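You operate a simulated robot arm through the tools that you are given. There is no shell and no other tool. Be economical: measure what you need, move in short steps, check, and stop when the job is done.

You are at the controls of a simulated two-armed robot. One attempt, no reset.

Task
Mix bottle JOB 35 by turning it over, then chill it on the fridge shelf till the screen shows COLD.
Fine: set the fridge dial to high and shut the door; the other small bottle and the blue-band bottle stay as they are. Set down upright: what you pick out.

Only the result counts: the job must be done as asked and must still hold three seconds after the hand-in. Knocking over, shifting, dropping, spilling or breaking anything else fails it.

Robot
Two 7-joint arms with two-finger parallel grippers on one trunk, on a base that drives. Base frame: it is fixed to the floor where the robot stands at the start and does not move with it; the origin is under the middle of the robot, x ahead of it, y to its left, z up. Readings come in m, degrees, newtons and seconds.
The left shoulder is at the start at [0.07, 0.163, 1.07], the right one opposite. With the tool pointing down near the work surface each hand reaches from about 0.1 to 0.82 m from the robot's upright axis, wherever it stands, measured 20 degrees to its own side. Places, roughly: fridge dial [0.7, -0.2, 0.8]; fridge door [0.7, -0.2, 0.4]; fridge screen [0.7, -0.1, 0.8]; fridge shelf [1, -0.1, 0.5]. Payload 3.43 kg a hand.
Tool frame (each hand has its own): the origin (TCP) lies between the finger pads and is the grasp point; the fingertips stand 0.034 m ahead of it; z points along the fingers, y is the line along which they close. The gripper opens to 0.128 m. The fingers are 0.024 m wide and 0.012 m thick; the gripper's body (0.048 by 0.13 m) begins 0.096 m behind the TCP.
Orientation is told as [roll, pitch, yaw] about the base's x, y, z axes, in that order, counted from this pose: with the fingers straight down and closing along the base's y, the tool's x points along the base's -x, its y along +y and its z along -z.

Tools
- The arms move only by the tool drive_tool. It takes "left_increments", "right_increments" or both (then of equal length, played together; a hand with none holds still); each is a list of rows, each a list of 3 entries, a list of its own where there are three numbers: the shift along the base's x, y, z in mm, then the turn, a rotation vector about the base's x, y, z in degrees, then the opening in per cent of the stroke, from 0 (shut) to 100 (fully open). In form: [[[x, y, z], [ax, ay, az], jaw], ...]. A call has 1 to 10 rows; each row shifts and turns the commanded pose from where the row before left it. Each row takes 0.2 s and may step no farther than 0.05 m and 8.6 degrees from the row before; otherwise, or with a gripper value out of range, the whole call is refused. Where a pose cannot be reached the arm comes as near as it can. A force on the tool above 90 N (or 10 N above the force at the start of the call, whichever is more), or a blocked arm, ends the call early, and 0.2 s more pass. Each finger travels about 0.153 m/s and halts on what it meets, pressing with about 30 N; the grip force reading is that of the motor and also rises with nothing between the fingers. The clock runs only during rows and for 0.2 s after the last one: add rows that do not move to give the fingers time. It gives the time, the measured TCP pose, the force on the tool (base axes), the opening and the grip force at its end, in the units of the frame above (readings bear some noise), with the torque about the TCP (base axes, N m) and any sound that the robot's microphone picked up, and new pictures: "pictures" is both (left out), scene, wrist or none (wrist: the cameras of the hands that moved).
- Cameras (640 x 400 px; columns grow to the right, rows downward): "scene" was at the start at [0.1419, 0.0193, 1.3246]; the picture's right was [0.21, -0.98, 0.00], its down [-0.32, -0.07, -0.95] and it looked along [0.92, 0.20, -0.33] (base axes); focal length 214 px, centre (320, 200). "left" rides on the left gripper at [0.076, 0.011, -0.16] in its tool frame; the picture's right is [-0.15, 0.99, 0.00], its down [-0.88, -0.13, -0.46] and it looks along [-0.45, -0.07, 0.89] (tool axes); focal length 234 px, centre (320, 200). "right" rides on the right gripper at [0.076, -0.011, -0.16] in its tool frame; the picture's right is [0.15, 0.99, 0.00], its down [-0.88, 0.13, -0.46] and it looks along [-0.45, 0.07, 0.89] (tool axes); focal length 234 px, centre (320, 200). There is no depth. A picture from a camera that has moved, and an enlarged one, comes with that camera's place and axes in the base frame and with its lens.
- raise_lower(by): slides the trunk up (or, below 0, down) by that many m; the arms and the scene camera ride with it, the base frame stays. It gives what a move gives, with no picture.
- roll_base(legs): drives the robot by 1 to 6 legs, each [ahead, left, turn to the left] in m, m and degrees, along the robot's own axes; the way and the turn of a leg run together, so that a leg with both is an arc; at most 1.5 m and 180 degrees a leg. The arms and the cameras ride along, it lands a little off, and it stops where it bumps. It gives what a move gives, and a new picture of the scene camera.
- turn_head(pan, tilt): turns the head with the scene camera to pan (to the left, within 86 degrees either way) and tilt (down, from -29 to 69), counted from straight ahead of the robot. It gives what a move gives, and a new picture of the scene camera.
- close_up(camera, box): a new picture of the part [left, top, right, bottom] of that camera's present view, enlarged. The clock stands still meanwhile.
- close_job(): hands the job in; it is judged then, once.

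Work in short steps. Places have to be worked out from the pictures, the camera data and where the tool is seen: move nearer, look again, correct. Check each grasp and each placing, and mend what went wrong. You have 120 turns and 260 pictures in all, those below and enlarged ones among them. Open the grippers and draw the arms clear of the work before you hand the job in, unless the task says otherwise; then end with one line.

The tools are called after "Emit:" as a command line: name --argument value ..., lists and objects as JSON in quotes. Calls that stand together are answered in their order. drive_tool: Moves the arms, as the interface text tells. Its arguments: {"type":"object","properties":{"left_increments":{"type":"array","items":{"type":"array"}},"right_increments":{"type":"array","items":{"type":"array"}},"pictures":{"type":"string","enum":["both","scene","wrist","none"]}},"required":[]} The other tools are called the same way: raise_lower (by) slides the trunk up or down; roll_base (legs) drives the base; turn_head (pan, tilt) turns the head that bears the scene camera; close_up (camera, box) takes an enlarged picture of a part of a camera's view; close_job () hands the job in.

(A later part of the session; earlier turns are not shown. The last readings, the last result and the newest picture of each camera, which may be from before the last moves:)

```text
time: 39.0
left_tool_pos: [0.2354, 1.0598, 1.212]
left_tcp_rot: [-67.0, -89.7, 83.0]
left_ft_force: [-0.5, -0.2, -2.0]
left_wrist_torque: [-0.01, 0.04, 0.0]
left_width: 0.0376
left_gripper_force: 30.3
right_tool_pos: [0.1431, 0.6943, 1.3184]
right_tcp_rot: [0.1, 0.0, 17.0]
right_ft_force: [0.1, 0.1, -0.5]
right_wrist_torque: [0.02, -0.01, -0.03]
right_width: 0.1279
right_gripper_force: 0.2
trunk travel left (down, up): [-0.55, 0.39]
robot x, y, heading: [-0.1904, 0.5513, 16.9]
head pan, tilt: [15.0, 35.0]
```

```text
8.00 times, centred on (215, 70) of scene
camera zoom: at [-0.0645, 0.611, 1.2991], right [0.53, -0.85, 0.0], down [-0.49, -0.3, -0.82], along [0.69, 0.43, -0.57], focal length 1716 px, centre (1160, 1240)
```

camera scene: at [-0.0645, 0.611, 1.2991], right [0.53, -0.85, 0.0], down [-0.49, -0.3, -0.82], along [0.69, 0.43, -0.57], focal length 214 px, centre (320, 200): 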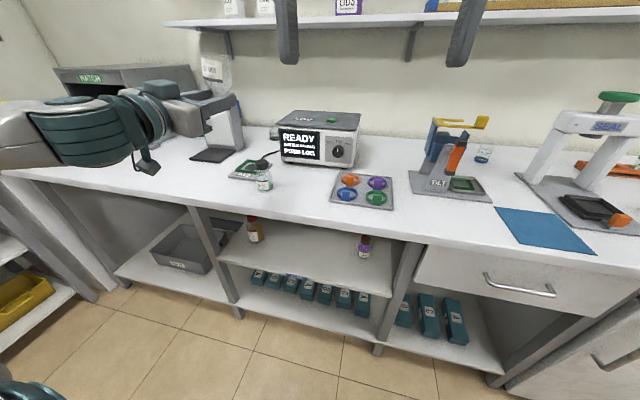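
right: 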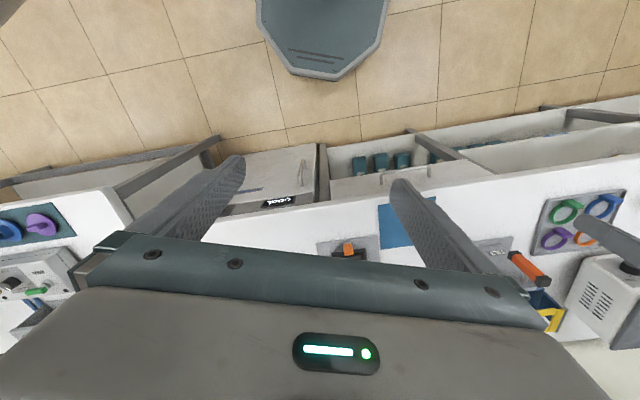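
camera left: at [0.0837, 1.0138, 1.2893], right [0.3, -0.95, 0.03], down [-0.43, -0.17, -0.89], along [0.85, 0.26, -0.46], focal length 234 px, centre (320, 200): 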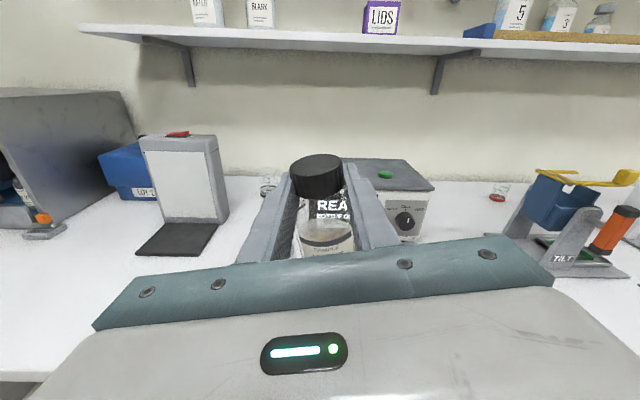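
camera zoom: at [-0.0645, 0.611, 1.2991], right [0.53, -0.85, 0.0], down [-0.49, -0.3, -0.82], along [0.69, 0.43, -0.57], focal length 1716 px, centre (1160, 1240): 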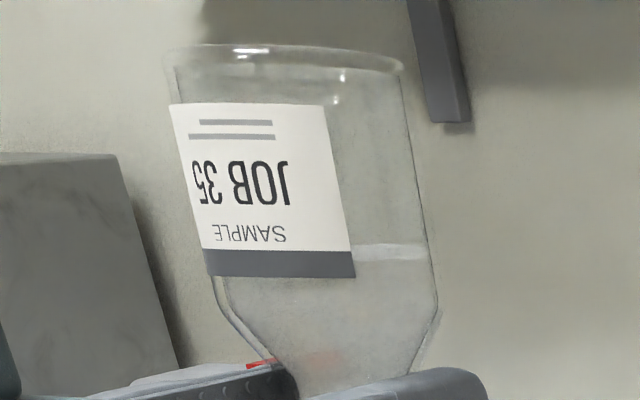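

Emit:
drive_tool --left_increments '[[[0, 0, 0], [8.13, 2.46, 0], 0], [[0, 0, 0], [8.13, 2.46, 0], 0], [[0, 0, 0], [8.13, 2.46, 0], 0], [[0, 0, 0], [8.13, 2.46, 0], 0], [[0, 0, 0], [8.13, 2.46, 0], 0], [[0, 0, 0], [8.13, 2.46, 0], 0], [[0, 0, 0], [8.13, 2.46, 0], 0], [[0, 0, 0], [8.13, 2.46, 0], 0], [[0, 0, 0], [8.13, 2.46, 0], 0], [[0, 0, 0], [8.13, 2.46, 0], 0]]' --pictures "none"

Emit:
close_up --camera "scene" --box '[190, 70, 270, 130]'

Emit:
drive_tool --left_increments '[[[0, 0, 0], [8.13, 2.46, 0], 0], [[0, 0, 0], [8.13, 2.46, 0], 0], [[0, 0, 0], [8.13, 2.46, 0], 0], [[0, 0, 0], [8.13, 2.46, 0], 0], [[0, 0, 0], [8.13, 2.46, 0], 0], [[0, 0, 0], [8.13, 2.46, 0], 0], [[0, 0, 0], [8.13, 2.46, 0], 0], [[0, 0, 0], [8.13, 2.46, 0], 0], [[0, 0, 0], [8.13, 2.46, 0], 0], [[0, 0, 0], [8.13, 2.46, 0], 0]]' --pictures "none"

Emit:
drive_tool --left_increments '[[[0, 0, 0], [8.13, 2.46, 0], 0]]' --pictures "none"

Emit:
close_up --camera "scene" --box '[195, 90, 245, 140]'

```text
time: 41.1
left_tool_pos: [0.2366, 1.0607, 1.2132]
left_tcp_rot: [89.1, -5.0, -73.1]
left_ft_force: [1.0, -0.2, -1.1]
left_wrist_torque: [0.07, 0.09, -0.01]
left_width: 0.0376
left_gripper_force: 29.8
right_tool_pos: [0.1431, 0.6943, 1.3194]
right_tcp_rot: [-0.1, 0.0, 16.9]
right_ft_force: [1.1, 0.6, -0.3]
right_wrist_torque: [-0.01, -0.04, 0.0]
right_width: 0.1281
right_gripper_force: 0.0
trunk travel left (down, up): [-0.55, 0.39]
robot x, y, heading: [-0.1875, 0.5506, 16.8]
head pan, tilt: [15.0, 35.0]
```

```text
6.67 times, centred on (230, 100) of scene
camera zoom: at [-0.0645, 0.6106, 1.2991], right [0.53, -0.85, 0.0], down [-0.49, -0.3, -0.82], along [0.69, 0.43, -0.57], focal length 1430 px, centre (920, 867)
```

zoom: 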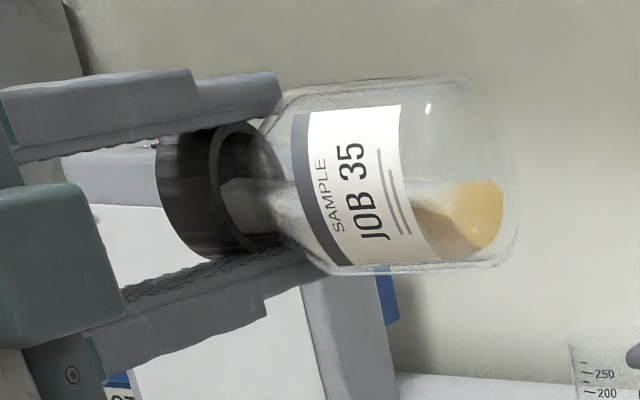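

```text
time: 43.4
left_tool_pos: [0.237, 1.0622, 1.2112]
left_tcp_rot: [89.2, 79.8, -73.1]
left_ft_force: [0.3, -0.2, -2.3]
left_wrist_torque: [-0.02, 0.02, -0.03]
left_width: 0.0376
left_gripper_force: 30.1
right_tool_pos: [0.1418, 0.6955, 1.3188]
right_tcp_rot: [0.0, 0.0, 17.1]
right_ft_force: [0.4, 0.3, -0.1]
right_wrist_torque: [-0.01, 0.0, 0.0]
right_width: 0.1281
right_gripper_force: 0.2
trunk travel left (down, up): [-0.55, 0.39]
robot x, y, heading: [-0.1913, 0.5471, 16.8]
head pan, tilt: [15.0, 35.0]
```

```text
time: 43.8
left_tool_pos: [0.238, 1.0603, 1.2132]
left_tcp_rot: [89.2, 88.2, -73.2]
left_ft_force: [-0.1, -0.1, -2.0]
left_wrist_torque: [0.03, 0.06, -0.01]
left_width: 0.0377
left_gripper_force: 29.7
right_tool_pos: [0.1421, 0.6941, 1.32]
right_tcp_rot: [0.0, 0.1, 17.0]
right_ft_force: [-0.4, 1.4, -0.3]
right_wrist_torque: [-0.01, -0.02, -0.06]
right_width: 0.1281
right_gripper_force: 0.0
trunk travel left (down, up): [-0.55, 0.39]
robot x, y, heading: [-0.1873, 0.5538, 17.1]
head pan, tilt: [15.0, 35.0]
```

```text
8.00 times, centred on (220, 115) of scene
camera zoom: at [-0.0644, 0.6107, 1.2991], right [0.53, -0.85, 0.0], down [-0.49, -0.3, -0.82], along [0.69, 0.43, -0.57], focal length 1716 px, centre (1120, 880)
```

zoom: 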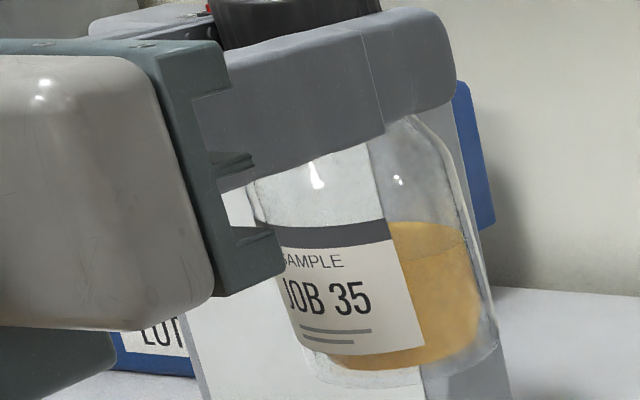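

Now the liquid is uniformly amber – mixed. Next I back off slightly and drive right to face the fridge, bottle held upright.

Emit:
roll_base --legs '[[-0.13, 0, 0], [0, -0.53, 0]]'

Emit:
turn_head --pan -12 --tilt 45

```text
time: 47.7
left_tool_pos: [0.262, 0.5311, 1.211]
left_tcp_rot: [89.4, 88.1, -72.0]
left_ft_force: [0.1, 0.2, -2.5]
left_wrist_torque: [0.01, 0.05, -0.03]
left_width: 0.0376
left_gripper_force: 30.7
right_tool_pos: [0.1741, 0.1611, 1.3202]
right_tcp_rot: [0.0, -0.1, 17.9]
right_ft_force: [-0.3, 0.9, -0.2]
right_wrist_torque: [-0.01, 0.0, 0.0]
right_width: 0.1281
right_gripper_force: 0.1
trunk travel left (down, up): [-0.55, 0.39]
robot x, y, heading: [-0.1548, 0.0118, 17.7]
head pan, tilt: [15.0, 35.0]
camera scene: at [-0.0317, 0.0747, 1.2991], right [0.54, -0.84, 0.0], down [-0.48, -0.31, -0.82], along [0.69, 0.44, -0.57], focal length 214 px, centre (320, 200)
```

scene: 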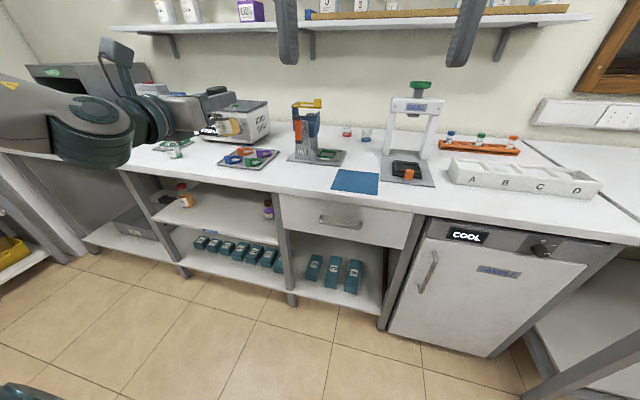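

```text
time: 48.6
left_tool_pos: [0.2615, 0.5292, 1.2121]
left_tcp_rot: [88.9, 88.1, -72.4]
left_ft_force: [-0.9, 0.5, -1.4]
left_wrist_torque: [-0.03, 0.03, -0.02]
left_width: 0.038
left_gripper_force: 30.7
right_tool_pos: [0.1735, 0.1625, 1.3193]
right_tcp_rot: [0.0, 0.0, 17.8]
right_ft_force: [-0.3, 0.2, -1.0]
right_wrist_torque: [0.02, -0.01, 0.01]
right_width: 0.1279
right_gripper_force: 0.0
trunk travel left (down, up): [-0.55, 0.39]
robot x, y, heading: [-0.1587, 0.0126, 17.7]
head pan, tilt: [-12.0, 45.0]
camera scene: at [-0.0249, 0.0355, 1.2843], right [0.1, -0.99, 0.0], down [-0.7, -0.07, -0.71], along [0.7, 0.07, -0.71], focal length 214 px, centre (320, 200)
```

scene: 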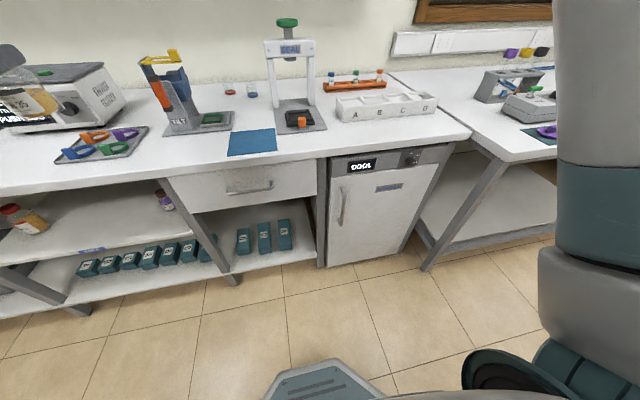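

Emit:
close_up --camera "scene" --box '[310, 140, 470, 280]'

Emit:
close_up --camera "scene" --box '[335, 145, 455, 205]'

```text
2.86 times, centred on (390, 210) of scene
camera zoom: at [-0.0249, 0.0355, 1.2843], right [0.1, -0.99, 0.0], down [-0.7, -0.07, -0.71], along [0.7, 0.07, -0.71], focal length 613 px, centre (120, 171)
```

zoom: 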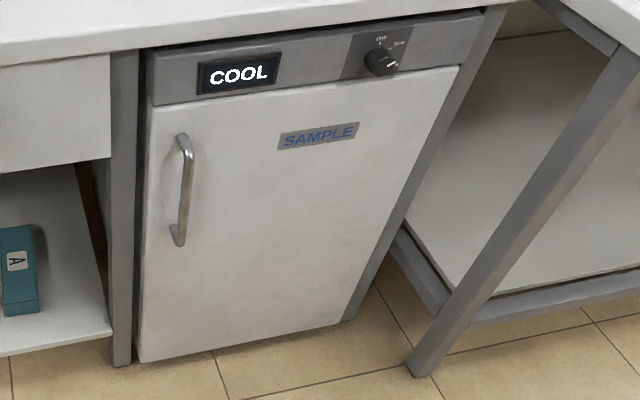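

```text
5.33 times, centred on (395, 175) of scene
camera zoom: at [-0.0249, 0.0355, 1.2843], right [0.1, -0.99, 0.0], down [-0.7, -0.07, -0.71], along [0.7, 0.07, -0.71], focal length 1144 px, centre (-80, 333)
```

zoom: 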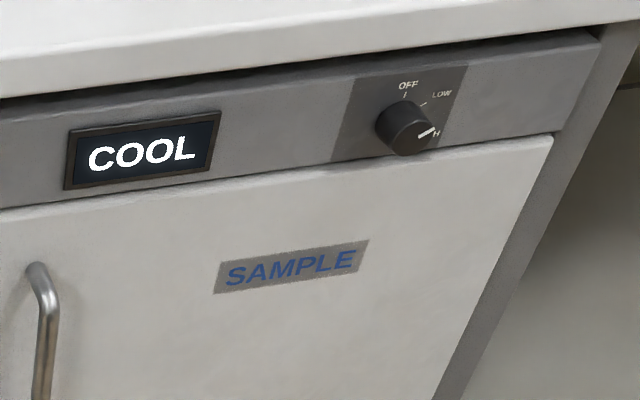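

The door hinge is on the right, handle on the left. I prepare the right hand: pitch it to horizontal pointing at the bench.

Emit:
drive_tool --right_increments '[[[17, -20, -10], [2.58, -8.1, 0], 70], [[17, -20, -10], [2.58, -8.1, 0], 70], [[17, -20, -10], [2.58, -8.1, 0], 70], [[17, -20, -10], [2.58, -8.1, 0], 70], [[17, -20, -10], [2.58, -8.1, 0], 70], [[17, -20, -10], [2.58, -8.1, 0], 70], [[17, -20, -10], [2.58, -8.1, 0], 70], [[17, -20, -10], [2.58, -8.1, 0], 70], [[17, -20, -10], [2.58, -8.1, 0], 70], [[17, -20, -10], [2.58, -8.1, 0], 70]]' --pictures "none"

Emit:
drive_tool --right_increments '[[[0, 0, 0], [-8.1, -2.58, 0], 70], [[0, 0, 0], [-8.1, -2.58, 0], 70], [[0, 0, 0], [-8.1, -2.58, 0], 70], [[0, 0, 0], [-8.1, -2.58, 0], 70], [[0, 0, 0], [-8.1, -2.58, 0], 70], [[0, 0, 0], [-8.1, -2.58, 0], 70], [[0, 0, 0], [-8.1, -2.58, 0], 70], [[0, 0, 0], [-8.1, -2.58, 0], 70], [[0, 0, 0], [-8.1, -2.58, 0], 70], [[0, 0, 0], [-8.1, -2.58, 0], 70]]' --pictures "none"

Emit:
drive_tool --right_increments '[[[0, 0, 0], [-8.1, -2.58, 0], 70], [[0, 0, 0], [-8.1, -2.58, 0], 70], [[0, 0, 0], [-8.1, -2.58, 0], 70], [[0, 0, 0], [-8.1, -2.58, 0], 70], [[0, 0, 0], [-8.1, -2.58, 0], 70], [[0, 0, 0], [-8.1, -2.58, 0], 70], [[0, 0, 0], [-8.1, -2.58, 0], 70], [[0, 0, 0], [-8.1, -2.58, 0], 70], [[0, 0, 0], [-8.1, -2.58, 0], 70], [[0, 0, 0], [-8.1, -2.58, 0], 70]]' --pictures "both"

```text
time: 50.8
left_tool_pos: [0.2637, 0.5278, 1.2124]
left_tcp_rot: [88.0, 88.2, -73.4]
left_ft_force: [0.3, -0.2, -1.9]
left_wrist_torque: [0.02, 0.05, 0.01]
left_width: 0.0376
left_gripper_force: 30.2
right_tool_pos: [0.3836, -0.0103, 1.2818]
right_tcp_rot: [-2.4, -85.0, 20.0]
right_ft_force: [-0.2, -0.6, 0.1]
right_wrist_torque: [-0.05, 0.02, 0.03]
right_width: 0.0897
right_gripper_force: 0.1
right hand out of reach, approached as far as the arm can: row 9, 10
trunk travel left (down, up): [-0.55, 0.39]
robot x, y, heading: [-0.1524, 0.0088, 18.1]
head pan, tilt: [-12.0, 45.0]
```

```text
time: 53.0
left_tool_pos: [0.2624, 0.5296, 1.2124]
left_tcp_rot: [89.7, 88.2, -71.6]
left_ft_force: [-0.1, 0.8, -2.5]
left_wrist_torque: [-0.02, 0.01, 0.01]
left_width: 0.0374
left_gripper_force: 30.4
right_tool_pos: [0.3857, -0.0048, 1.2901]
right_tcp_rot: [-89.5, -4.6, 102.6]
right_ft_force: [0.0, 0.2, 0.5]
right_wrist_torque: [-0.02, -0.02, 0.0]
right_width: 0.0897
right_gripper_force: 0.0
right hand out of reach, approached as far as the arm can: row 8, 10
trunk travel left (down, up): [-0.55, 0.39]
robot x, y, heading: [-0.1533, 0.0083, 17.9]
head pan, tilt: [-12.0, 45.0]
```

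```text
time: 55.2
left_tool_pos: [0.2617, 0.5311, 1.2114]
left_tcp_rot: [89.0, 88.0, -72.3]
left_ft_force: [-0.1, 0.8, -2.9]
left_wrist_torque: [-0.02, 0.02, -0.06]
left_width: 0.0374
left_gripper_force: 29.9
right_tool_pos: [0.3734, 0.1303, 1.168]
right_tcp_rot: [-118.1, 78.9, 79.1]
right_ft_force: [-0.1, 0.3, -0.2]
right_wrist_torque: [0.02, -0.02, -0.01]
right_width: 0.0897
right_gripper_force: 0.0
right hand out of reach, approached as far as the arm can: row 2, 4, 5, 6, 7, 8, 9, 10
trunk travel left (down, up): [-0.55, 0.39]
robot x, y, heading: [-0.1539, 0.0138, 17.8]
head pan, tilt: [-12.0, 45.0]
camera scene: at [-0.0256, 0.0379, 1.2842], right [0.1, -0.99, 0.0], down [-0.7, -0.07, -0.71], along [0.7, 0.07, -0.71], focal length 214 px, centre (320, 200)
camera right: at [0.215, 0.0812, 1.2304], right [0.29, -0.96, -0.02], down [-0.36, -0.09, -0.93], along [0.89, 0.28, -0.37], focal length 234 px, centre (320, 200)
```

scene: 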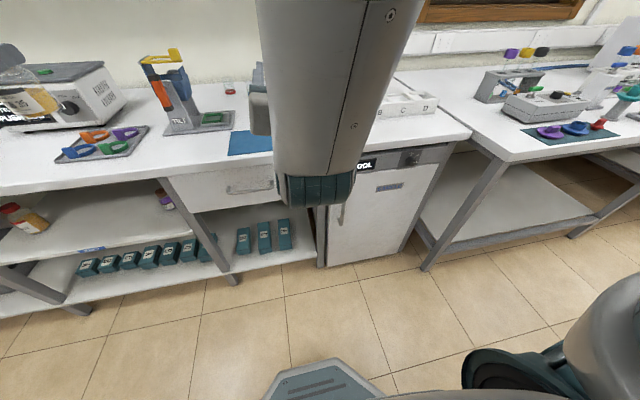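
right: 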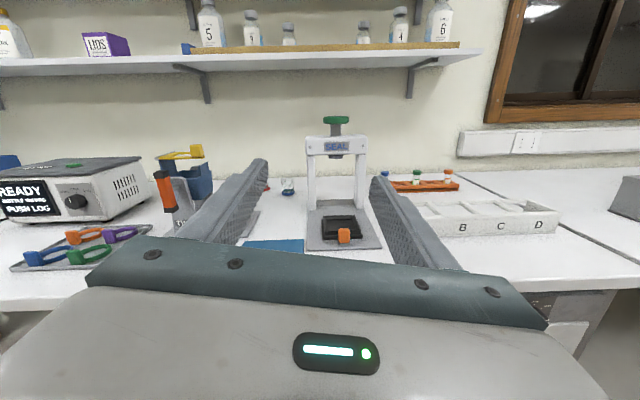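

Right hand is camera-up. I level it, shift right, then lower the trunk.

Emit:
drive_tool --right_increments '[[[2, -17, 0], [-6.2, 3.3, 0], 70], [[2, -17, -10], [-6.2, 3.3, 0], 70], [[2, -17, -10], [0, 0, 0], 70], [[2, -17, -10], [0, 0, 0], 70], [[2, -17, -10], [0, 0, 0], 70], [[2, -17, -10], [0, 0, 0], 70]]' --pictures "wrist"

Emit:
raise_lower --by -0.35

Emit:
turn_head --pan -5 --tilt 25

```text
time: 56.6
left_tool_pos: [0.2615, 0.5293, 1.2121]
left_tcp_rot: [89.2, 88.1, -72.2]
left_ft_force: [0.2, -0.5, -2.2]
left_wrist_torque: [-0.01, 0.01, -0.04]
left_width: 0.0375
left_gripper_force: 30.0
right_tool_pos: [0.3752, 0.1254, 1.1378]
right_tcp_rot: [-84.9, 80.2, 110.6]
right_ft_force: [-0.2, 0.0, 0.0]
right_wrist_torque: [0.02, 0.01, -0.03]
right_width: 0.0895
right_gripper_force: 0.1
right hand out of reach, approached as far as the arm can: row 1, 2, 3, 4, 5, 6
trunk travel left (down, up): [-0.55, 0.39]
robot x, y, heading: [-0.1553, 0.0097, 17.9]
head pan, tilt: [-12.0, 45.0]
camera right: at [0.2237, 0.0817, 1.2171], right [0.27, -0.96, -0.02], down [-0.46, -0.11, -0.88], along [0.85, 0.25, -0.47], focal length 234 px, centre (320, 200)
```

right: 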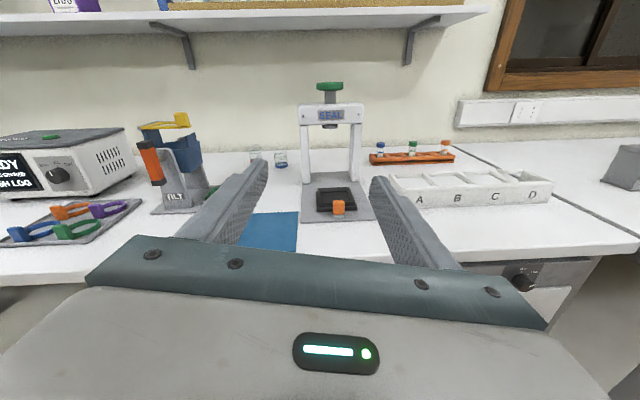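

```text
time: 60.0
left_tool_pos: [0.262, 0.5292, 0.8613]
left_tcp_rot: [89.5, 88.1, -71.9]
left_ft_force: [-0.8, -0.2, -2.0]
left_wrist_torque: [-0.02, 0.05, 0.01]
left_width: 0.0373
left_gripper_force: 30.0
right_tool_pos: [0.3771, 0.1254, 0.7859]
right_tcp_rot: [-82.4, 80.0, 113.1]
right_ft_force: [0.7, -0.4, 0.2]
right_wrist_torque: [0.02, -0.01, -0.05]
right_width: 0.0895
right_gripper_force: 0.0
trunk travel left (down, up): [-0.2, 0.74]
robot x, y, heading: [-0.1567, 0.0128, 17.9]
head pan, tilt: [-12.0, 45.0]
```

```text
time: 60.8
left_tool_pos: [0.2625, 0.5294, 0.8626]
left_tcp_rot: [89.2, 88.1, -72.2]
left_ft_force: [-0.5, -0.1, -2.0]
left_wrist_torque: [0.03, 0.04, -0.01]
left_width: 0.0373
left_gripper_force: 29.7
right_tool_pos: [0.3775, 0.1256, 0.7846]
right_tcp_rot: [-82.1, 80.2, 113.3]
right_ft_force: [-0.5, -0.4, 0.2]
right_wrist_torque: [0.02, 0.01, 0.01]
right_width: 0.0896
right_gripper_force: 0.1
trunk travel left (down, up): [-0.2, 0.74]
robot x, y, heading: [-0.1565, 0.0122, 17.9]
head pan, tilt: [-5.0, 25.0]
camera scene: at [-0.0208, 0.0492, 0.9486], right [0.26, -0.97, 0.0], down [-0.56, -0.15, -0.82], along [0.79, 0.21, -0.58], focal length 214 px, centre (320, 200)
```

scene: 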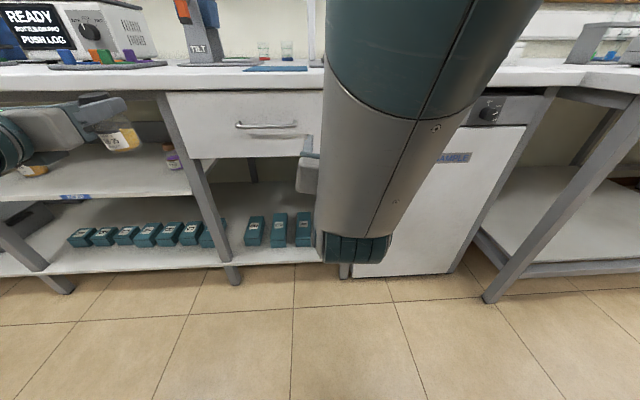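

The right arm blocks the view and resisted shifting right; I try a plain sideways move again from this configuration.

Emit:
drive_tool --right_increments '[[[10, -30, 0], [0, 0, 0], 70], [[10, -30, 0], [0, 0, 0], 70], [[10, -30, 0], [0, 0, 0], 70]]' --pictures "scene"

```text
time: 61.6
left_tool_pos: [0.2628, 0.5295, 0.8621]
left_tcp_rot: [89.2, 88.2, -72.2]
left_ft_force: [-1.2, 1.0, -2.1]
left_wrist_torque: [-0.02, 0.04, 0.02]
left_width: 0.0376
left_gripper_force: 29.9
right_tool_pos: [0.3778, 0.1253, 0.7846]
right_tcp_rot: [-81.9, 80.0, 113.4]
right_ft_force: [-0.6, 0.9, 0.4]
right_wrist_torque: [0.0, 0.01, 0.0]
right_width: 0.0897
right_gripper_force: 0.1
right hand out of reach, approached as far as the arm can: row 1, 2, 3
trunk travel left (down, up): [-0.2, 0.74]
robot x, y, heading: [-0.154, 0.0131, 17.9]
head pan, tilt: [-5.0, 25.0]
camera scene: at [-0.0198, 0.0512, 0.9531], right [0.27, -0.96, 0.0], down [-0.52, -0.15, -0.84], along [0.81, 0.23, -0.54], focal length 214 px, centre (320, 200)
```

scene: 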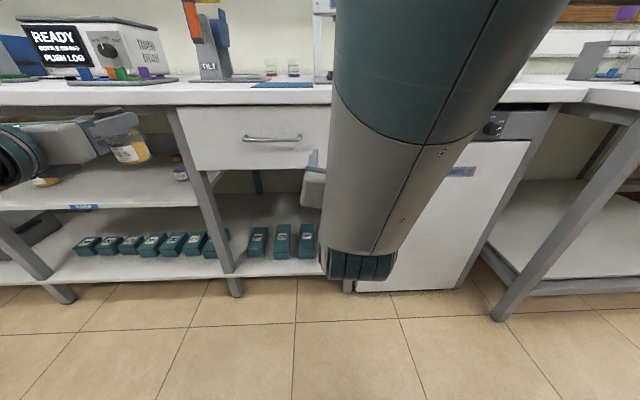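

Joint-limited. I roll the right hand back (toward the natural camera-down pose) while shifting it right.

Emit:
drive_tool --right_increments '[[[0, 0, 0], [8.1, 2.58, 0], 70], [[0, 0, 0], [8.1, 2.58, 0], 70], [[0, 0, 0], [8.1, 2.58, 0], 70], [[0, 0, 0], [8.1, 2.58, 0], 70], [[0, 0, 0], [8.1, 2.58, 0], 70], [[5, -15, 0], [8.1, 2.58, 0], 70], [[5, -15, 0], [8.1, 2.58, 0], 70], [[5, -15, 0], [8.1, 2.58, 0], 70], [[5, -15, 0], [8.1, 2.58, 0], 70], [[5, -15, 0], [8.1, 2.58, 0], 70]]' --pictures "scene"

```text
time: 63.8
left_tool_pos: [0.2614, 0.5286, 0.8622]
left_tcp_rot: [89.0, 88.1, -72.4]
left_ft_force: [0.3, 0.3, -2.3]
left_wrist_torque: [0.0, 0.09, 0.06]
left_width: 0.0374
left_gripper_force: 29.9
right_tool_pos: [0.4285, 0.093, 0.7822]
right_tcp_rot: [-88.4, -2.0, 108.6]
right_ft_force: [-0.1, -0.2, 0.3]
right_wrist_torque: [-0.02, 0.0, -0.02]
right_width: 0.0897
right_gripper_force: 0.0
right hand out of reach, approached as far as the arm can: row 4, 6, 7, 8, 9, 10
trunk travel left (down, up): [-0.2, 0.74]
robot x, y, heading: [-0.1524, 0.0134, 18.1]
head pan, tilt: [-5.0, 25.0]
camera scene: at [-0.0158, 0.047, 0.9648], right [0.22, -0.97, 0.0], down [-0.41, -0.09, -0.91], along [0.88, 0.2, -0.42], focal length 214 px, centre (320, 200)
```

scene: 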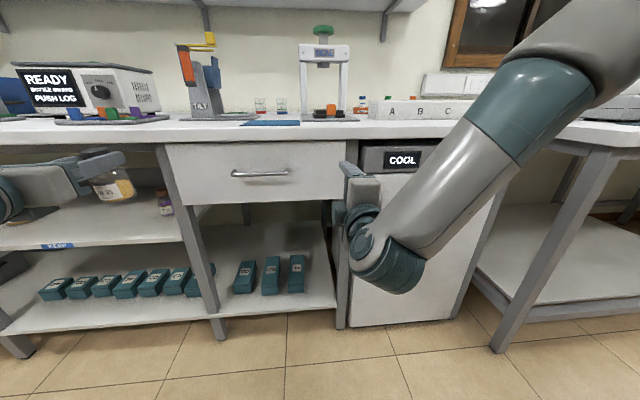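

Emit:
drive_tool --right_increments '[[[0, -10, 0], [8.1, 2.58, 0], 70], [[0, -10, 0], [8.1, 2.58, 0], 70], [[0, -10, 0], [8.1, 2.58, 0], 70], [[0, -10, 0], [8.1, 2.58, 0], 70], [[0, -10, 0], [8.1, 2.58, 0], 70], [[0, -10, 0], [8.1, 2.58, 0], 70], [[0, -10, 0], [8.1, 2.58, 0], 70], [[0, -10, 0], [8.1, 2.58, 0], 70], [[0, -10, 0], [8.1, 2.58, 0], 70], [[0, -10, 0], [6.4, 2, 0], 70]]' --pictures "both"

```text
time: 66.0
left_tool_pos: [0.2619, 0.5312, 0.862]
left_tcp_rot: [90.6, 88.0, -70.7]
left_ft_force: [-0.5, -0.1, -2.9]
left_wrist_torque: [0.03, -0.01, -0.01]
left_width: 0.0376
left_gripper_force: 29.4
right_tool_pos: [0.4734, 0.0304, 0.7987]
right_tcp_rot: [-99.3, -85.0, 118.7]
right_ft_force: [0.0, -0.3, -0.2]
right_wrist_torque: [0.01, 0.03, -0.01]
right_width: 0.0895
right_gripper_force: 0.0
right hand out of reach, approached as far as the arm can: row 1, 2, 3, 4, 5, 6, 7, 8, 9, 10
trunk travel left (down, up): [-0.2, 0.74]
robot x, y, heading: [-0.1553, 0.0152, 17.9]
head pan, tilt: [-5.0, 25.0]
camera scene: at [-0.0171, 0.0482, 0.965], right [0.22, -0.97, 0.0], down [-0.41, -0.1, -0.91], along [0.88, 0.2, -0.42], focal length 214 px, centre (320, 200)
camera right: at [0.3295, -0.0385, 0.7218], right [-0.32, 0.92, -0.23], down [-0.51, 0.04, 0.86], along [0.8, 0.39, 0.46], focal length 234 px, centre (320, 200)
```

scene: 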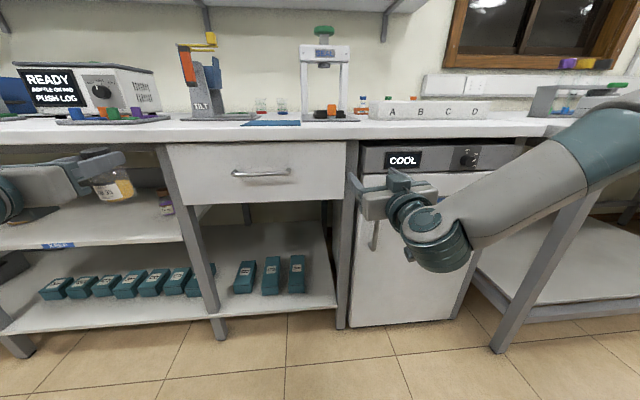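
right: 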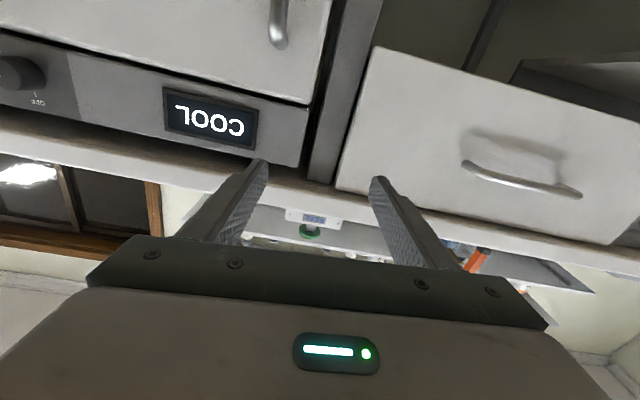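

Handle is at about (0.595, 0.004), z 0.50–0.71. I lower the right hand and line it up with the handle.

Emit:
drive_tool --right_increments '[[[0, -13, -30], [0, 0, 0], 70], [[0, -13, -36], [0, 0, 0], 70], [[0, -13, -36], [0, 0, 0], 70], [[0, -13, -36], [0, 0, 0], 70], [[0, -13, -36], [0, 0, 0], 70], [[0, 0, -12], [0, 0, 0], 70]]' --pictures "both"

```text
time: 67.4
left_tool_pos: [0.262, 0.5294, 0.8613]
left_tcp_rot: [88.9, 88.1, -72.5]
left_ft_force: [0.7, 0.0, -2.1]
left_wrist_torque: [-0.03, 0.04, -0.03]
left_width: 0.0374
left_gripper_force: 29.9
right_tool_pos: [0.4415, 0.0876, 0.6829]
right_tcp_rot: [-98.4, -84.9, 117.6]
right_ft_force: [0.4, -0.1, -0.1]
right_wrist_torque: [0.0, 0.04, 0.0]
right_width: 0.0896
right_gripper_force: 0.0
right hand out of reach, approached as far as the arm can: row 1, 2, 3, 4, 5, 6
trunk travel left (down, up): [-0.2, 0.74]
robot x, y, heading: [-0.1544, 0.0125, 17.7]
head pan, tilt: [-5.0, 25.0]
camera scene: at [-0.0158, 0.0473, 0.9648], right [0.22, -0.97, 0.0], down [-0.41, -0.09, -0.91], along [0.88, 0.2, -0.42], focal length 214 px, centre (320, 200)
camera right: at [0.298, 0.0182, 0.6065], right [-0.32, 0.92, -0.23], down [-0.51, 0.04, 0.86], along [0.8, 0.39, 0.45], focal length 234 px, centre (320, 200)
```

scene: 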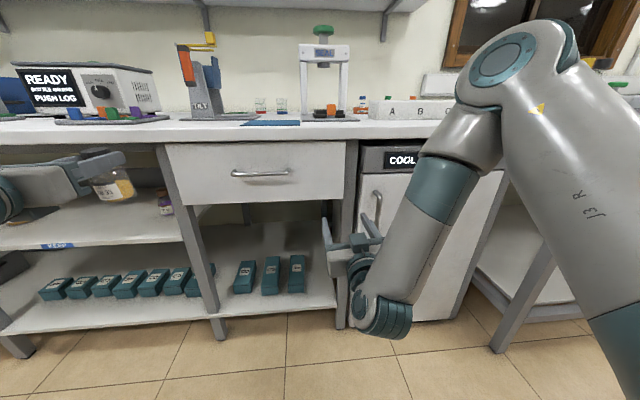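
right: 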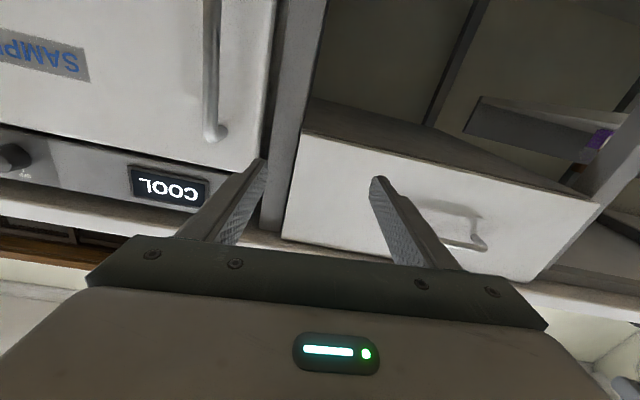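

The arm is joint-limited sideways, so I use the base: drive right 0.127 m and lower the trunk 0.06 m to align with the handle.

Emit:
raise_lower --by -0.07

Emit:
roll_base --legs '[[0, -0.127, 0]]'

Emit:
drive_tool --right_increments '[[[0, 0, 0], [0, 0, 0], 70]]' --pictures "wrist"

```text
time: 68.5
left_tool_pos: [0.2613, 0.5291, 0.7923]
left_tcp_rot: [89.5, 88.1, -71.8]
left_ft_force: [0.0, 0.5, -1.1]
left_wrist_torque: [0.02, 0.04, -0.02]
left_width: 0.0375
left_gripper_force: 29.7
right_tool_pos: [0.4422, 0.0863, 0.6137]
right_tcp_rot: [-98.5, -84.8, 117.7]
right_ft_force: [-1.1, 0.7, 0.9]
right_wrist_torque: [0.01, 0.02, 0.02]
right_width: 0.0898
right_gripper_force: 0.1
trunk travel left (down, up): [-0.13, 0.81]
robot x, y, heading: [-0.1517, 0.008, 18.2]
head pan, tilt: [-5.0, 25.0]
```

```text
time: 69.8
left_tool_pos: [0.3022, 0.4112, 0.7929]
left_tcp_rot: [89.4, 88.1, -72.1]
left_ft_force: [-1.0, -0.4, -2.5]
left_wrist_torque: [0.0, -0.01, 0.02]
left_width: 0.0374
left_gripper_force: 29.4
right_tool_pos: [0.4797, -0.0324, 0.6132]
right_tcp_rot: [-98.4, -84.9, 117.6]
right_ft_force: [0.5, 0.4, 0.3]
right_wrist_torque: [-0.04, 0.0, 0.0]
right_width: 0.0896
right_gripper_force: 0.0
trunk travel left (down, up): [-0.13, 0.81]
robot x, y, heading: [-0.1175, -0.1035, 17.9]
head pan, tilt: [-5.0, 25.0]
camera scene: at [0.0223, -0.0716, 0.8948], right [0.22, -0.98, 0.0], down [-0.41, -0.09, -0.91], along [0.88, 0.2, -0.42], focal length 214 px, centre (320, 200)
```

scene: 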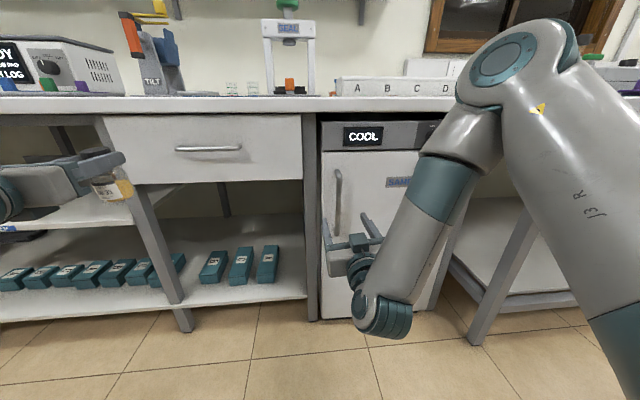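

```text
time: 70.2
left_tool_pos: [0.3012, 0.4103, 0.7928]
left_tcp_rot: [88.1, 88.2, -73.5]
left_ft_force: [0.2, -0.1, -1.7]
left_wrist_torque: [-0.02, 0.0, -0.03]
left_width: 0.0379
left_gripper_force: 30.0
right_tool_pos: [0.4804, -0.0323, 0.6139]
right_tcp_rot: [-98.4, -84.8, 117.4]
right_ft_force: [0.2, 0.1, -0.1]
right_wrist_torque: [0.0, 0.01, 0.0]
right_width: 0.0897
right_gripper_force: 0.1
trunk travel left (down, up): [-0.13, 0.81]
robot x, y, heading: [-0.1189, -0.106, 17.9]
head pan, tilt: [-5.0, 25.0]
camera right: at [0.3362, -0.1008, 0.5368], right [-0.31, 0.92, -0.23], down [-0.51, 0.04, 0.86], along [0.8, 0.39, 0.45], focal length 234 px, centre (320, 200)
```

right: 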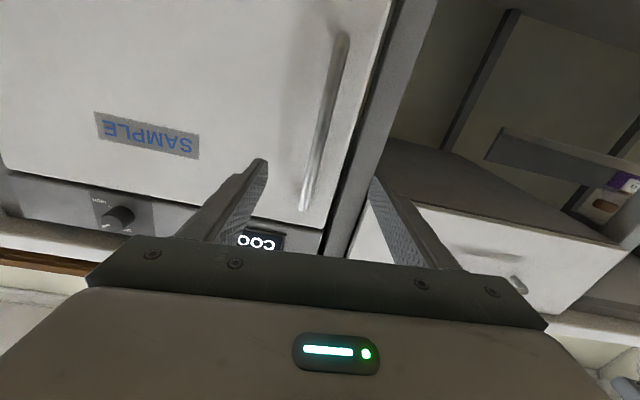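

Aligned with the handle, 0.12 m short. I try advancing with the arm.

Emit:
drive_tool --right_increments '[[[28, 9, 0], [0, 0, 0], 70], [[28, 9, 0], [0, 0, 0], 70], [[28, 9, 0], [0, 0, 0], 70]]' --left_increments '[[[-25, -8, 0], [0, 0, 0], 0], [[-25, -8, 0], [0, 0, 0], 0], [[-25, -8, 0], [0, 0, 0], 0]]' --pictures "both"

```text
time: 71.0
left_tool_pos: [0.2554, 0.4259, 0.8233]
left_tcp_rot: [87.0, 88.1, -74.6]
left_ft_force: [-0.2, -0.3, -1.0]
left_wrist_torque: [-0.03, 0.03, -0.02]
left_width: 0.0374
left_gripper_force: 30.0
left hand out of reach, approached as far as the arm can: row 1, 2, 3
right_tool_pos: [0.5508, 0.0118, 0.6239]
right_tcp_rot: [-95.7, -84.9, 114.4]
right_ft_force: [-0.5, -0.7, 0.2]
right_wrist_torque: [-0.05, -0.02, 0.0]
right_width: 0.0898
right_gripper_force: 0.1
right hand out of reach, approached as far as the arm can: row 1, 2, 3
trunk travel left (down, up): [-0.13, 0.81]
robot x, y, heading: [-0.1186, -0.1071, 18.1]
head pan, tilt: [-5.0, 25.0]
camera scene: at [0.0221, -0.0713, 0.8949], right [0.22, -0.98, 0.0], down [-0.41, -0.09, -0.91], along [0.88, 0.2, -0.42], focal length 214 px, centre (320, 200)
camera right: at [0.4066, -0.0548, 0.5478], right [-0.31, 0.92, -0.23], down [-0.51, 0.05, 0.86], along [0.81, 0.38, 0.45], focal length 234 px, centre (320, 200)
camera left: at [0.1075, 0.3652, 0.8999], right [0.31, -0.94, -0.11], down [-0.47, -0.05, -0.88], along [0.83, 0.33, -0.45], focal length 234 px, centre (320, 200)
```

scene: 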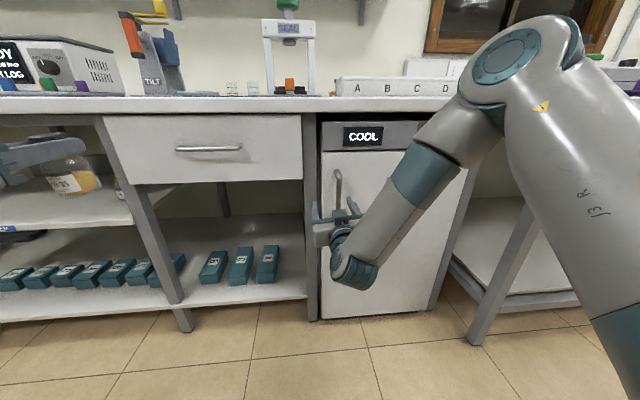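
right: 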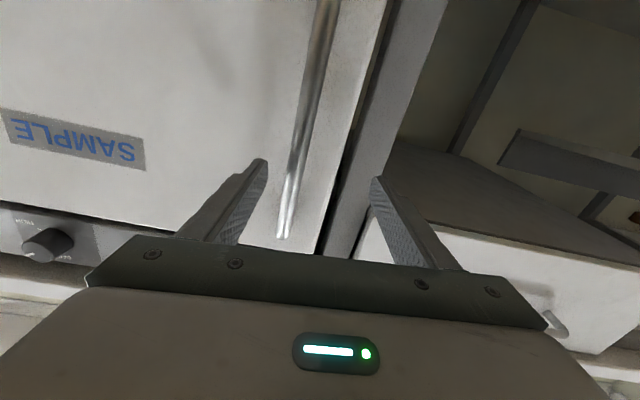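
left: 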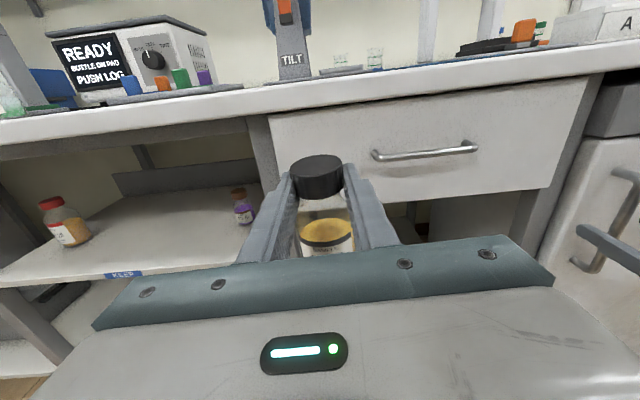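

Handle now 40 mm ahead and 20 mm right of centre: small base move, then close.

Emit:
roll_base --legs '[[0, -0.02, 0], [0.036, 0, 0]]'

Emit:
drive_tool --right_increments '[[[0, 0, 0], [0, 0, 0], 70]]' --pictures "wrist"

```text
time: 72.2
left_tool_pos: [0.2977, 0.4174, 0.8229]
left_tcp_rot: [85.9, 88.1, -75.7]
left_ft_force: [-0.6, 0.5, -1.9]
left_wrist_torque: [-0.03, 0.04, 0.01]
left_width: 0.0376
left_gripper_force: 30.0
right_tool_pos: [0.5923, 0.0038, 0.6228]
right_tcp_rot: [-95.4, -84.9, 113.9]
right_ft_force: [0.4, 0.3, 0.2]
right_wrist_torque: [-0.01, 0.01, 0.01]
right_width: 0.0897
right_gripper_force: 0.0
trunk travel left (down, up): [-0.13, 0.81]
robot x, y, heading: [-0.0743, -0.1132, 17.8]
head pan, tilt: [-5.0, 25.0]
camera scene: at [0.0629, -0.0794, 0.8947], right [0.22, -0.98, 0.0], down [-0.41, -0.09, -0.91], along [0.88, 0.2, -0.42], focal length 214 px, centre (320, 200)
```

scene: 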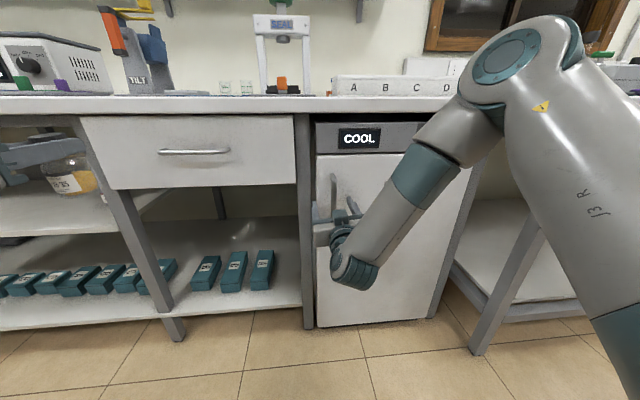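

```text
time: 72.6
left_tool_pos: [0.2974, 0.4169, 0.8233]
left_tcp_rot: [85.8, 88.0, -75.7]
left_ft_force: [0.5, 0.1, -1.7]
left_wrist_torque: [0.01, 0.01, -0.01]
left_width: 0.0374
left_gripper_force: 30.3
right_tool_pos: [0.592, 0.0051, 0.6243]
right_tcp_rot: [-95.8, -84.9, 114.5]
right_ft_force: [0.0, -0.8, 0.4]
right_wrist_torque: [0.0, 0.02, 0.05]
right_width: 0.0896
right_gripper_force: 0.0
trunk travel left (down, up): [-0.13, 0.81]
robot x, y, heading: [-0.0739, -0.1162, 17.7]
head pan, tilt: [-5.0, 25.0]
camera right: at [0.4468, -0.0631, 0.5477], right [-0.31, 0.92, -0.23], down [-0.51, 0.05, 0.86], along [0.81, 0.38, 0.45], focal length 234 px, centre (320, 200)
```

right: 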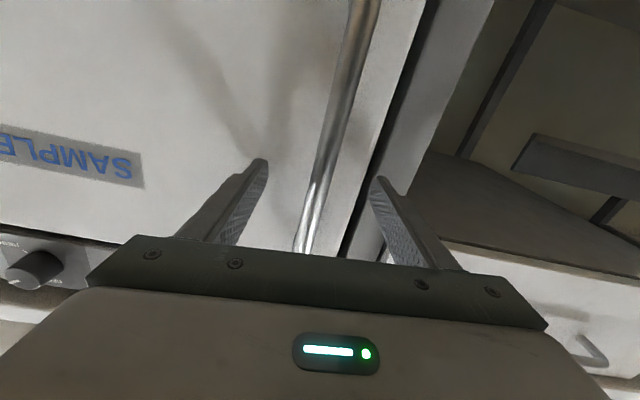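

TCP is at the handle; close on it.

Emit:
drive_tool --right_increments '[[[0, 0, 0], [0, 0, 0], 30], [[0, 0, 0], [0, 0, 0], 0], [[0, 0, 0], [0, 0, 0], 0], [[0, 0, 0], [0, 0, 0], 0]]' --pictures "wrist"

```text
time: 73.6
left_tool_pos: [0.2964, 0.4156, 0.8243]
left_tcp_rot: [86.6, 88.3, -75.0]
left_ft_force: [0.1, -0.2, -2.2]
left_wrist_torque: [0.01, 0.0, 0.01]
left_width: 0.0374
left_gripper_force: 30.3
right_tool_pos: [0.5923, 0.0019, 0.6235]
right_tcp_rot: [-96.2, -85.0, 114.6]
right_ft_force: [4.1, -11.0, 1.4]
right_wrist_torque: [1.06, 0.56, -0.02]
right_width: 0.0177
right_gripper_force: 44.4
trunk travel left (down, up): [-0.13, 0.81]
robot x, y, heading: [-0.0777, -0.1142, 17.8]
head pan, tilt: [-5.0, 25.0]
camera right: at [0.4474, -0.0644, 0.5477], right [-0.31, 0.92, -0.23], down [-0.51, 0.05, 0.86], along [0.81, 0.38, 0.45], focal length 234 px, centre (320, 200)
```

right: 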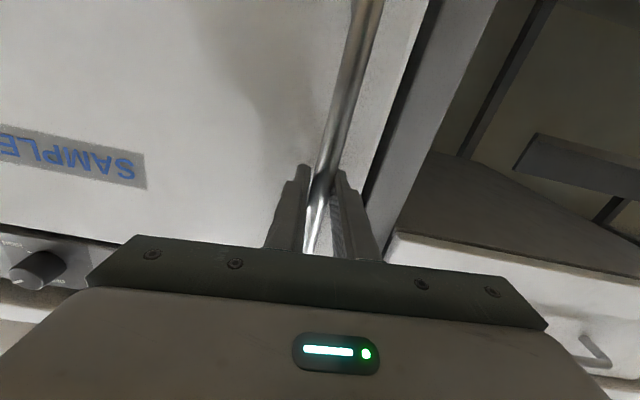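

Gripped the handle bar. Pull the door with the base along the arc (first ~25°).

Emit:
roll_base --legs '[[-0.09, -0.01, 0], [-0.08, -0.03, 0]]'

```text
time: 75.4
left_tool_pos: [0.1496, 0.3229, 0.8245]
left_tcp_rot: [82.0, 88.4, -79.9]
left_ft_force: [-0.3, -0.4, -1.2]
left_wrist_torque: [-0.02, 0.04, 0.03]
left_width: 0.0376
left_gripper_force: 30.2
right_tool_pos: [0.4475, -0.099, 0.6218]
right_tcp_rot: [-94.0, -85.1, 110.9]
right_ft_force: [54.1, -48.5, 5.6]
right_wrist_torque: [1.04, 0.52, -0.76]
right_width: 0.0177
right_gripper_force: 44.6
trunk travel left (down, up): [-0.13, 0.81]
robot x, y, heading: [-0.2319, -0.2057, 17.5]
head pan, tilt: [-5.0, 25.0]
camera scene: at [-0.0866, -0.1731, 0.8945], right [0.22, -0.98, 0.0], down [-0.42, -0.09, -0.91], along [0.88, 0.2, -0.43], focal length 214 px, centre (320, 200)
```

scene: 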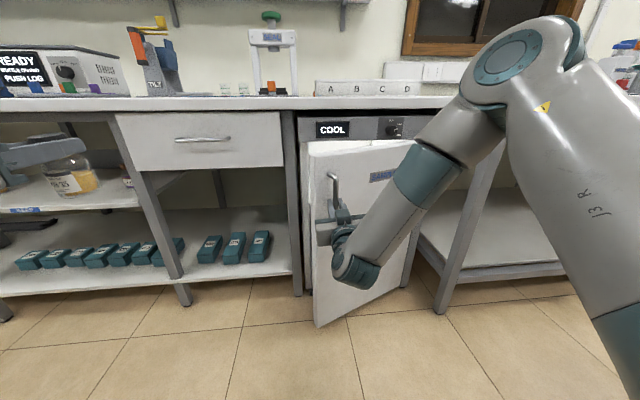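

Door is opening. The force shows it wants more to the right; continue the arc.

Emit:
roll_base --legs '[[-0.06, -0.06, 0], [-0.07, -0.08, 0]]'

```text
time: 76.7
left_tool_pos: [0.1117, 0.249, 0.8236]
left_tcp_rot: [86.5, 88.1, -75.6]
left_ft_force: [0.3, 0.1, -2.1]
left_wrist_torque: [0.01, 0.03, 0.01]
left_width: 0.0371
left_gripper_force: 30.3
right_tool_pos: [0.403, -0.1652, 0.6249]
right_tcp_rot: [-95.4, -85.0, 113.5]
right_ft_force: [-0.6, 0.7, 6.7]
right_wrist_torque: [1.1, 0.81, 0.22]
right_width: 0.0177
right_gripper_force: 45.6
trunk travel left (down, up): [-0.13, 0.81]
robot x, y, heading: [-0.2671, -0.2791, 17.4]
head pan, tilt: [-5.0, 25.0]
stopped in leg 1: the robot was blocked; the commanded pose is now the measured one
camera scene: at [-0.1271, -0.2442, 0.8949], right [0.21, -0.98, 0.0], down [-0.41, -0.09, -0.91], along [0.89, 0.19, -0.42], focal length 214 px, centre (320, 200)
```

scene: 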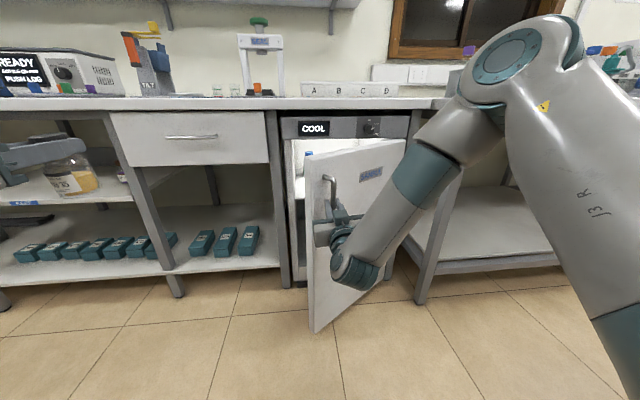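

Blocked once but the forces are now relaxed; door ≈37° open. Continue with smaller arc steps.

Emit:
roll_base --legs '[[-0.04, -0.038, 0], [-0.035, -0.042, 0]]'

```text
time: 77.4
left_tool_pos: [0.1139, 0.2467, 0.823]
left_tcp_rot: [84.6, 88.0, -77.7]
left_ft_force: [0.4, -0.3, -2.5]
left_wrist_torque: [-0.05, 0.04, -0.01]
left_width: 0.0376
left_gripper_force: 29.9
right_tool_pos: [0.402, -0.1674, 0.6234]
right_tcp_rot: [-96.0, -85.3, 114.2]
right_ft_force: [-0.1, -0.1, 1.1]
right_wrist_torque: [1.15, 0.49, -0.01]
right_width: 0.0175
right_gripper_force: 45.4
trunk travel left (down, up): [-0.13, 0.81]
robot x, y, heading: [-0.2646, -0.2788, 17.1]
head pan, tilt: [-5.0, 25.0]
stopped in leg 1: the robot was blocked; the commanded pose is now the measured one
camera scene: at [-0.1263, -0.2456, 0.8948], right [0.21, -0.98, 0.0], down [-0.41, -0.09, -0.91], along [0.89, 0.19, -0.42], focal length 214 px, centre (320, 200)
```

scene: 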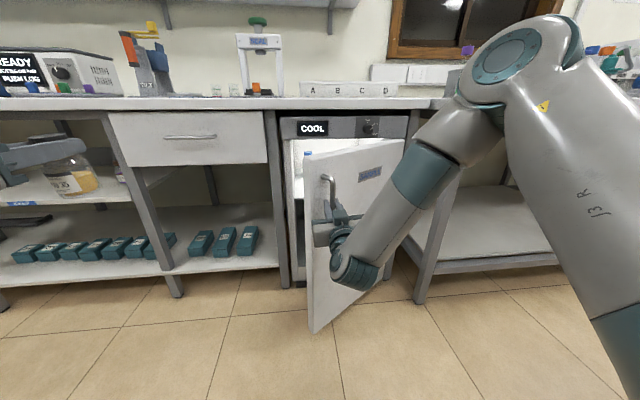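

The base is blocked by something; look to the right.

Emit:
turn_head --pan -80 --tilt 45

Emit:
turn_head --pan 80 --tilt 45

```text
time: 78.9
left_tool_pos: [0.1138, 0.2464, 0.8237]
left_tcp_rot: [86.0, 88.1, -76.3]
left_ft_force: [-0.5, -0.2, -2.1]
left_wrist_torque: [-0.01, 0.04, 0.0]
left_width: 0.0373
left_gripper_force: 30.3
right_tool_pos: [0.4015, -0.1677, 0.6243]
right_tcp_rot: [-95.6, -85.1, 113.7]
right_ft_force: [-1.0, 1.4, 1.0]
right_wrist_torque: [1.11, 0.27, -0.02]
right_width: 0.0174
right_gripper_force: 45.0
trunk travel left (down, up): [-0.13, 0.81]
robot x, y, heading: [-0.2671, -0.2792, 16.9]
head pan, tilt: [-80.0, 45.0]
camera scene: at [-0.1794, -0.3373, 0.8643], right [-0.89, -0.46, 0.0], down [-0.32, 0.63, -0.71], along [0.32, -0.63, -0.71], focal length 214 px, centre (320, 200)
```

scene: 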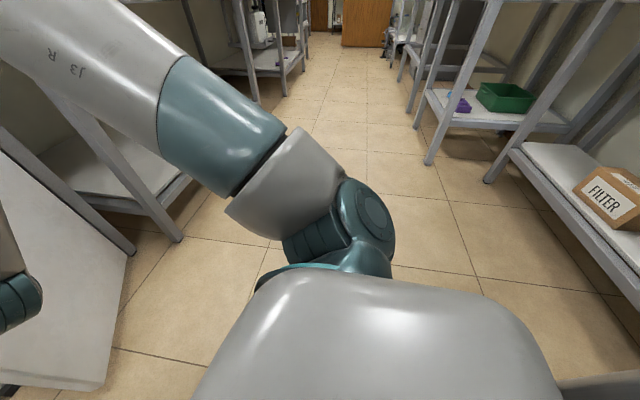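

```text
time: 81.3
left_tool_pos: [0.1132, 0.2467, 0.8244]
left_tcp_rot: [86.1, 88.1, -76.2]
left_ft_force: [-0.2, -0.2, -2.4]
left_wrist_torque: [0.0, 0.03, -0.03]
left_width: 0.0374
left_gripper_force: 29.8
right_tool_pos: [0.4016, -0.1665, 0.6237]
right_tcp_rot: [-95.6, -85.1, 113.7]
right_ft_force: [-2.5, 0.9, 2.3]
right_wrist_torque: [1.09, 0.36, 0.0]
right_width: 0.0175
right_gripper_force: 44.8
trunk travel left (down, up): [-0.13, 0.81]
robot x, y, heading: [-0.2669, -0.281, 17.4]
head pan, tilt: [80.0, 45.0]
camera scene: at [-0.2266, -0.1842, 0.8643], right [0.99, 0.12, 0.0], down [0.09, -0.7, -0.71], along [-0.09, 0.7, -0.71], focal length 214 px, centre (320, 200)
```

scene: 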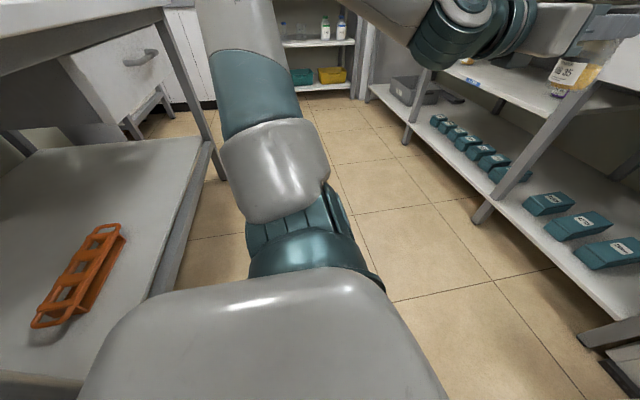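

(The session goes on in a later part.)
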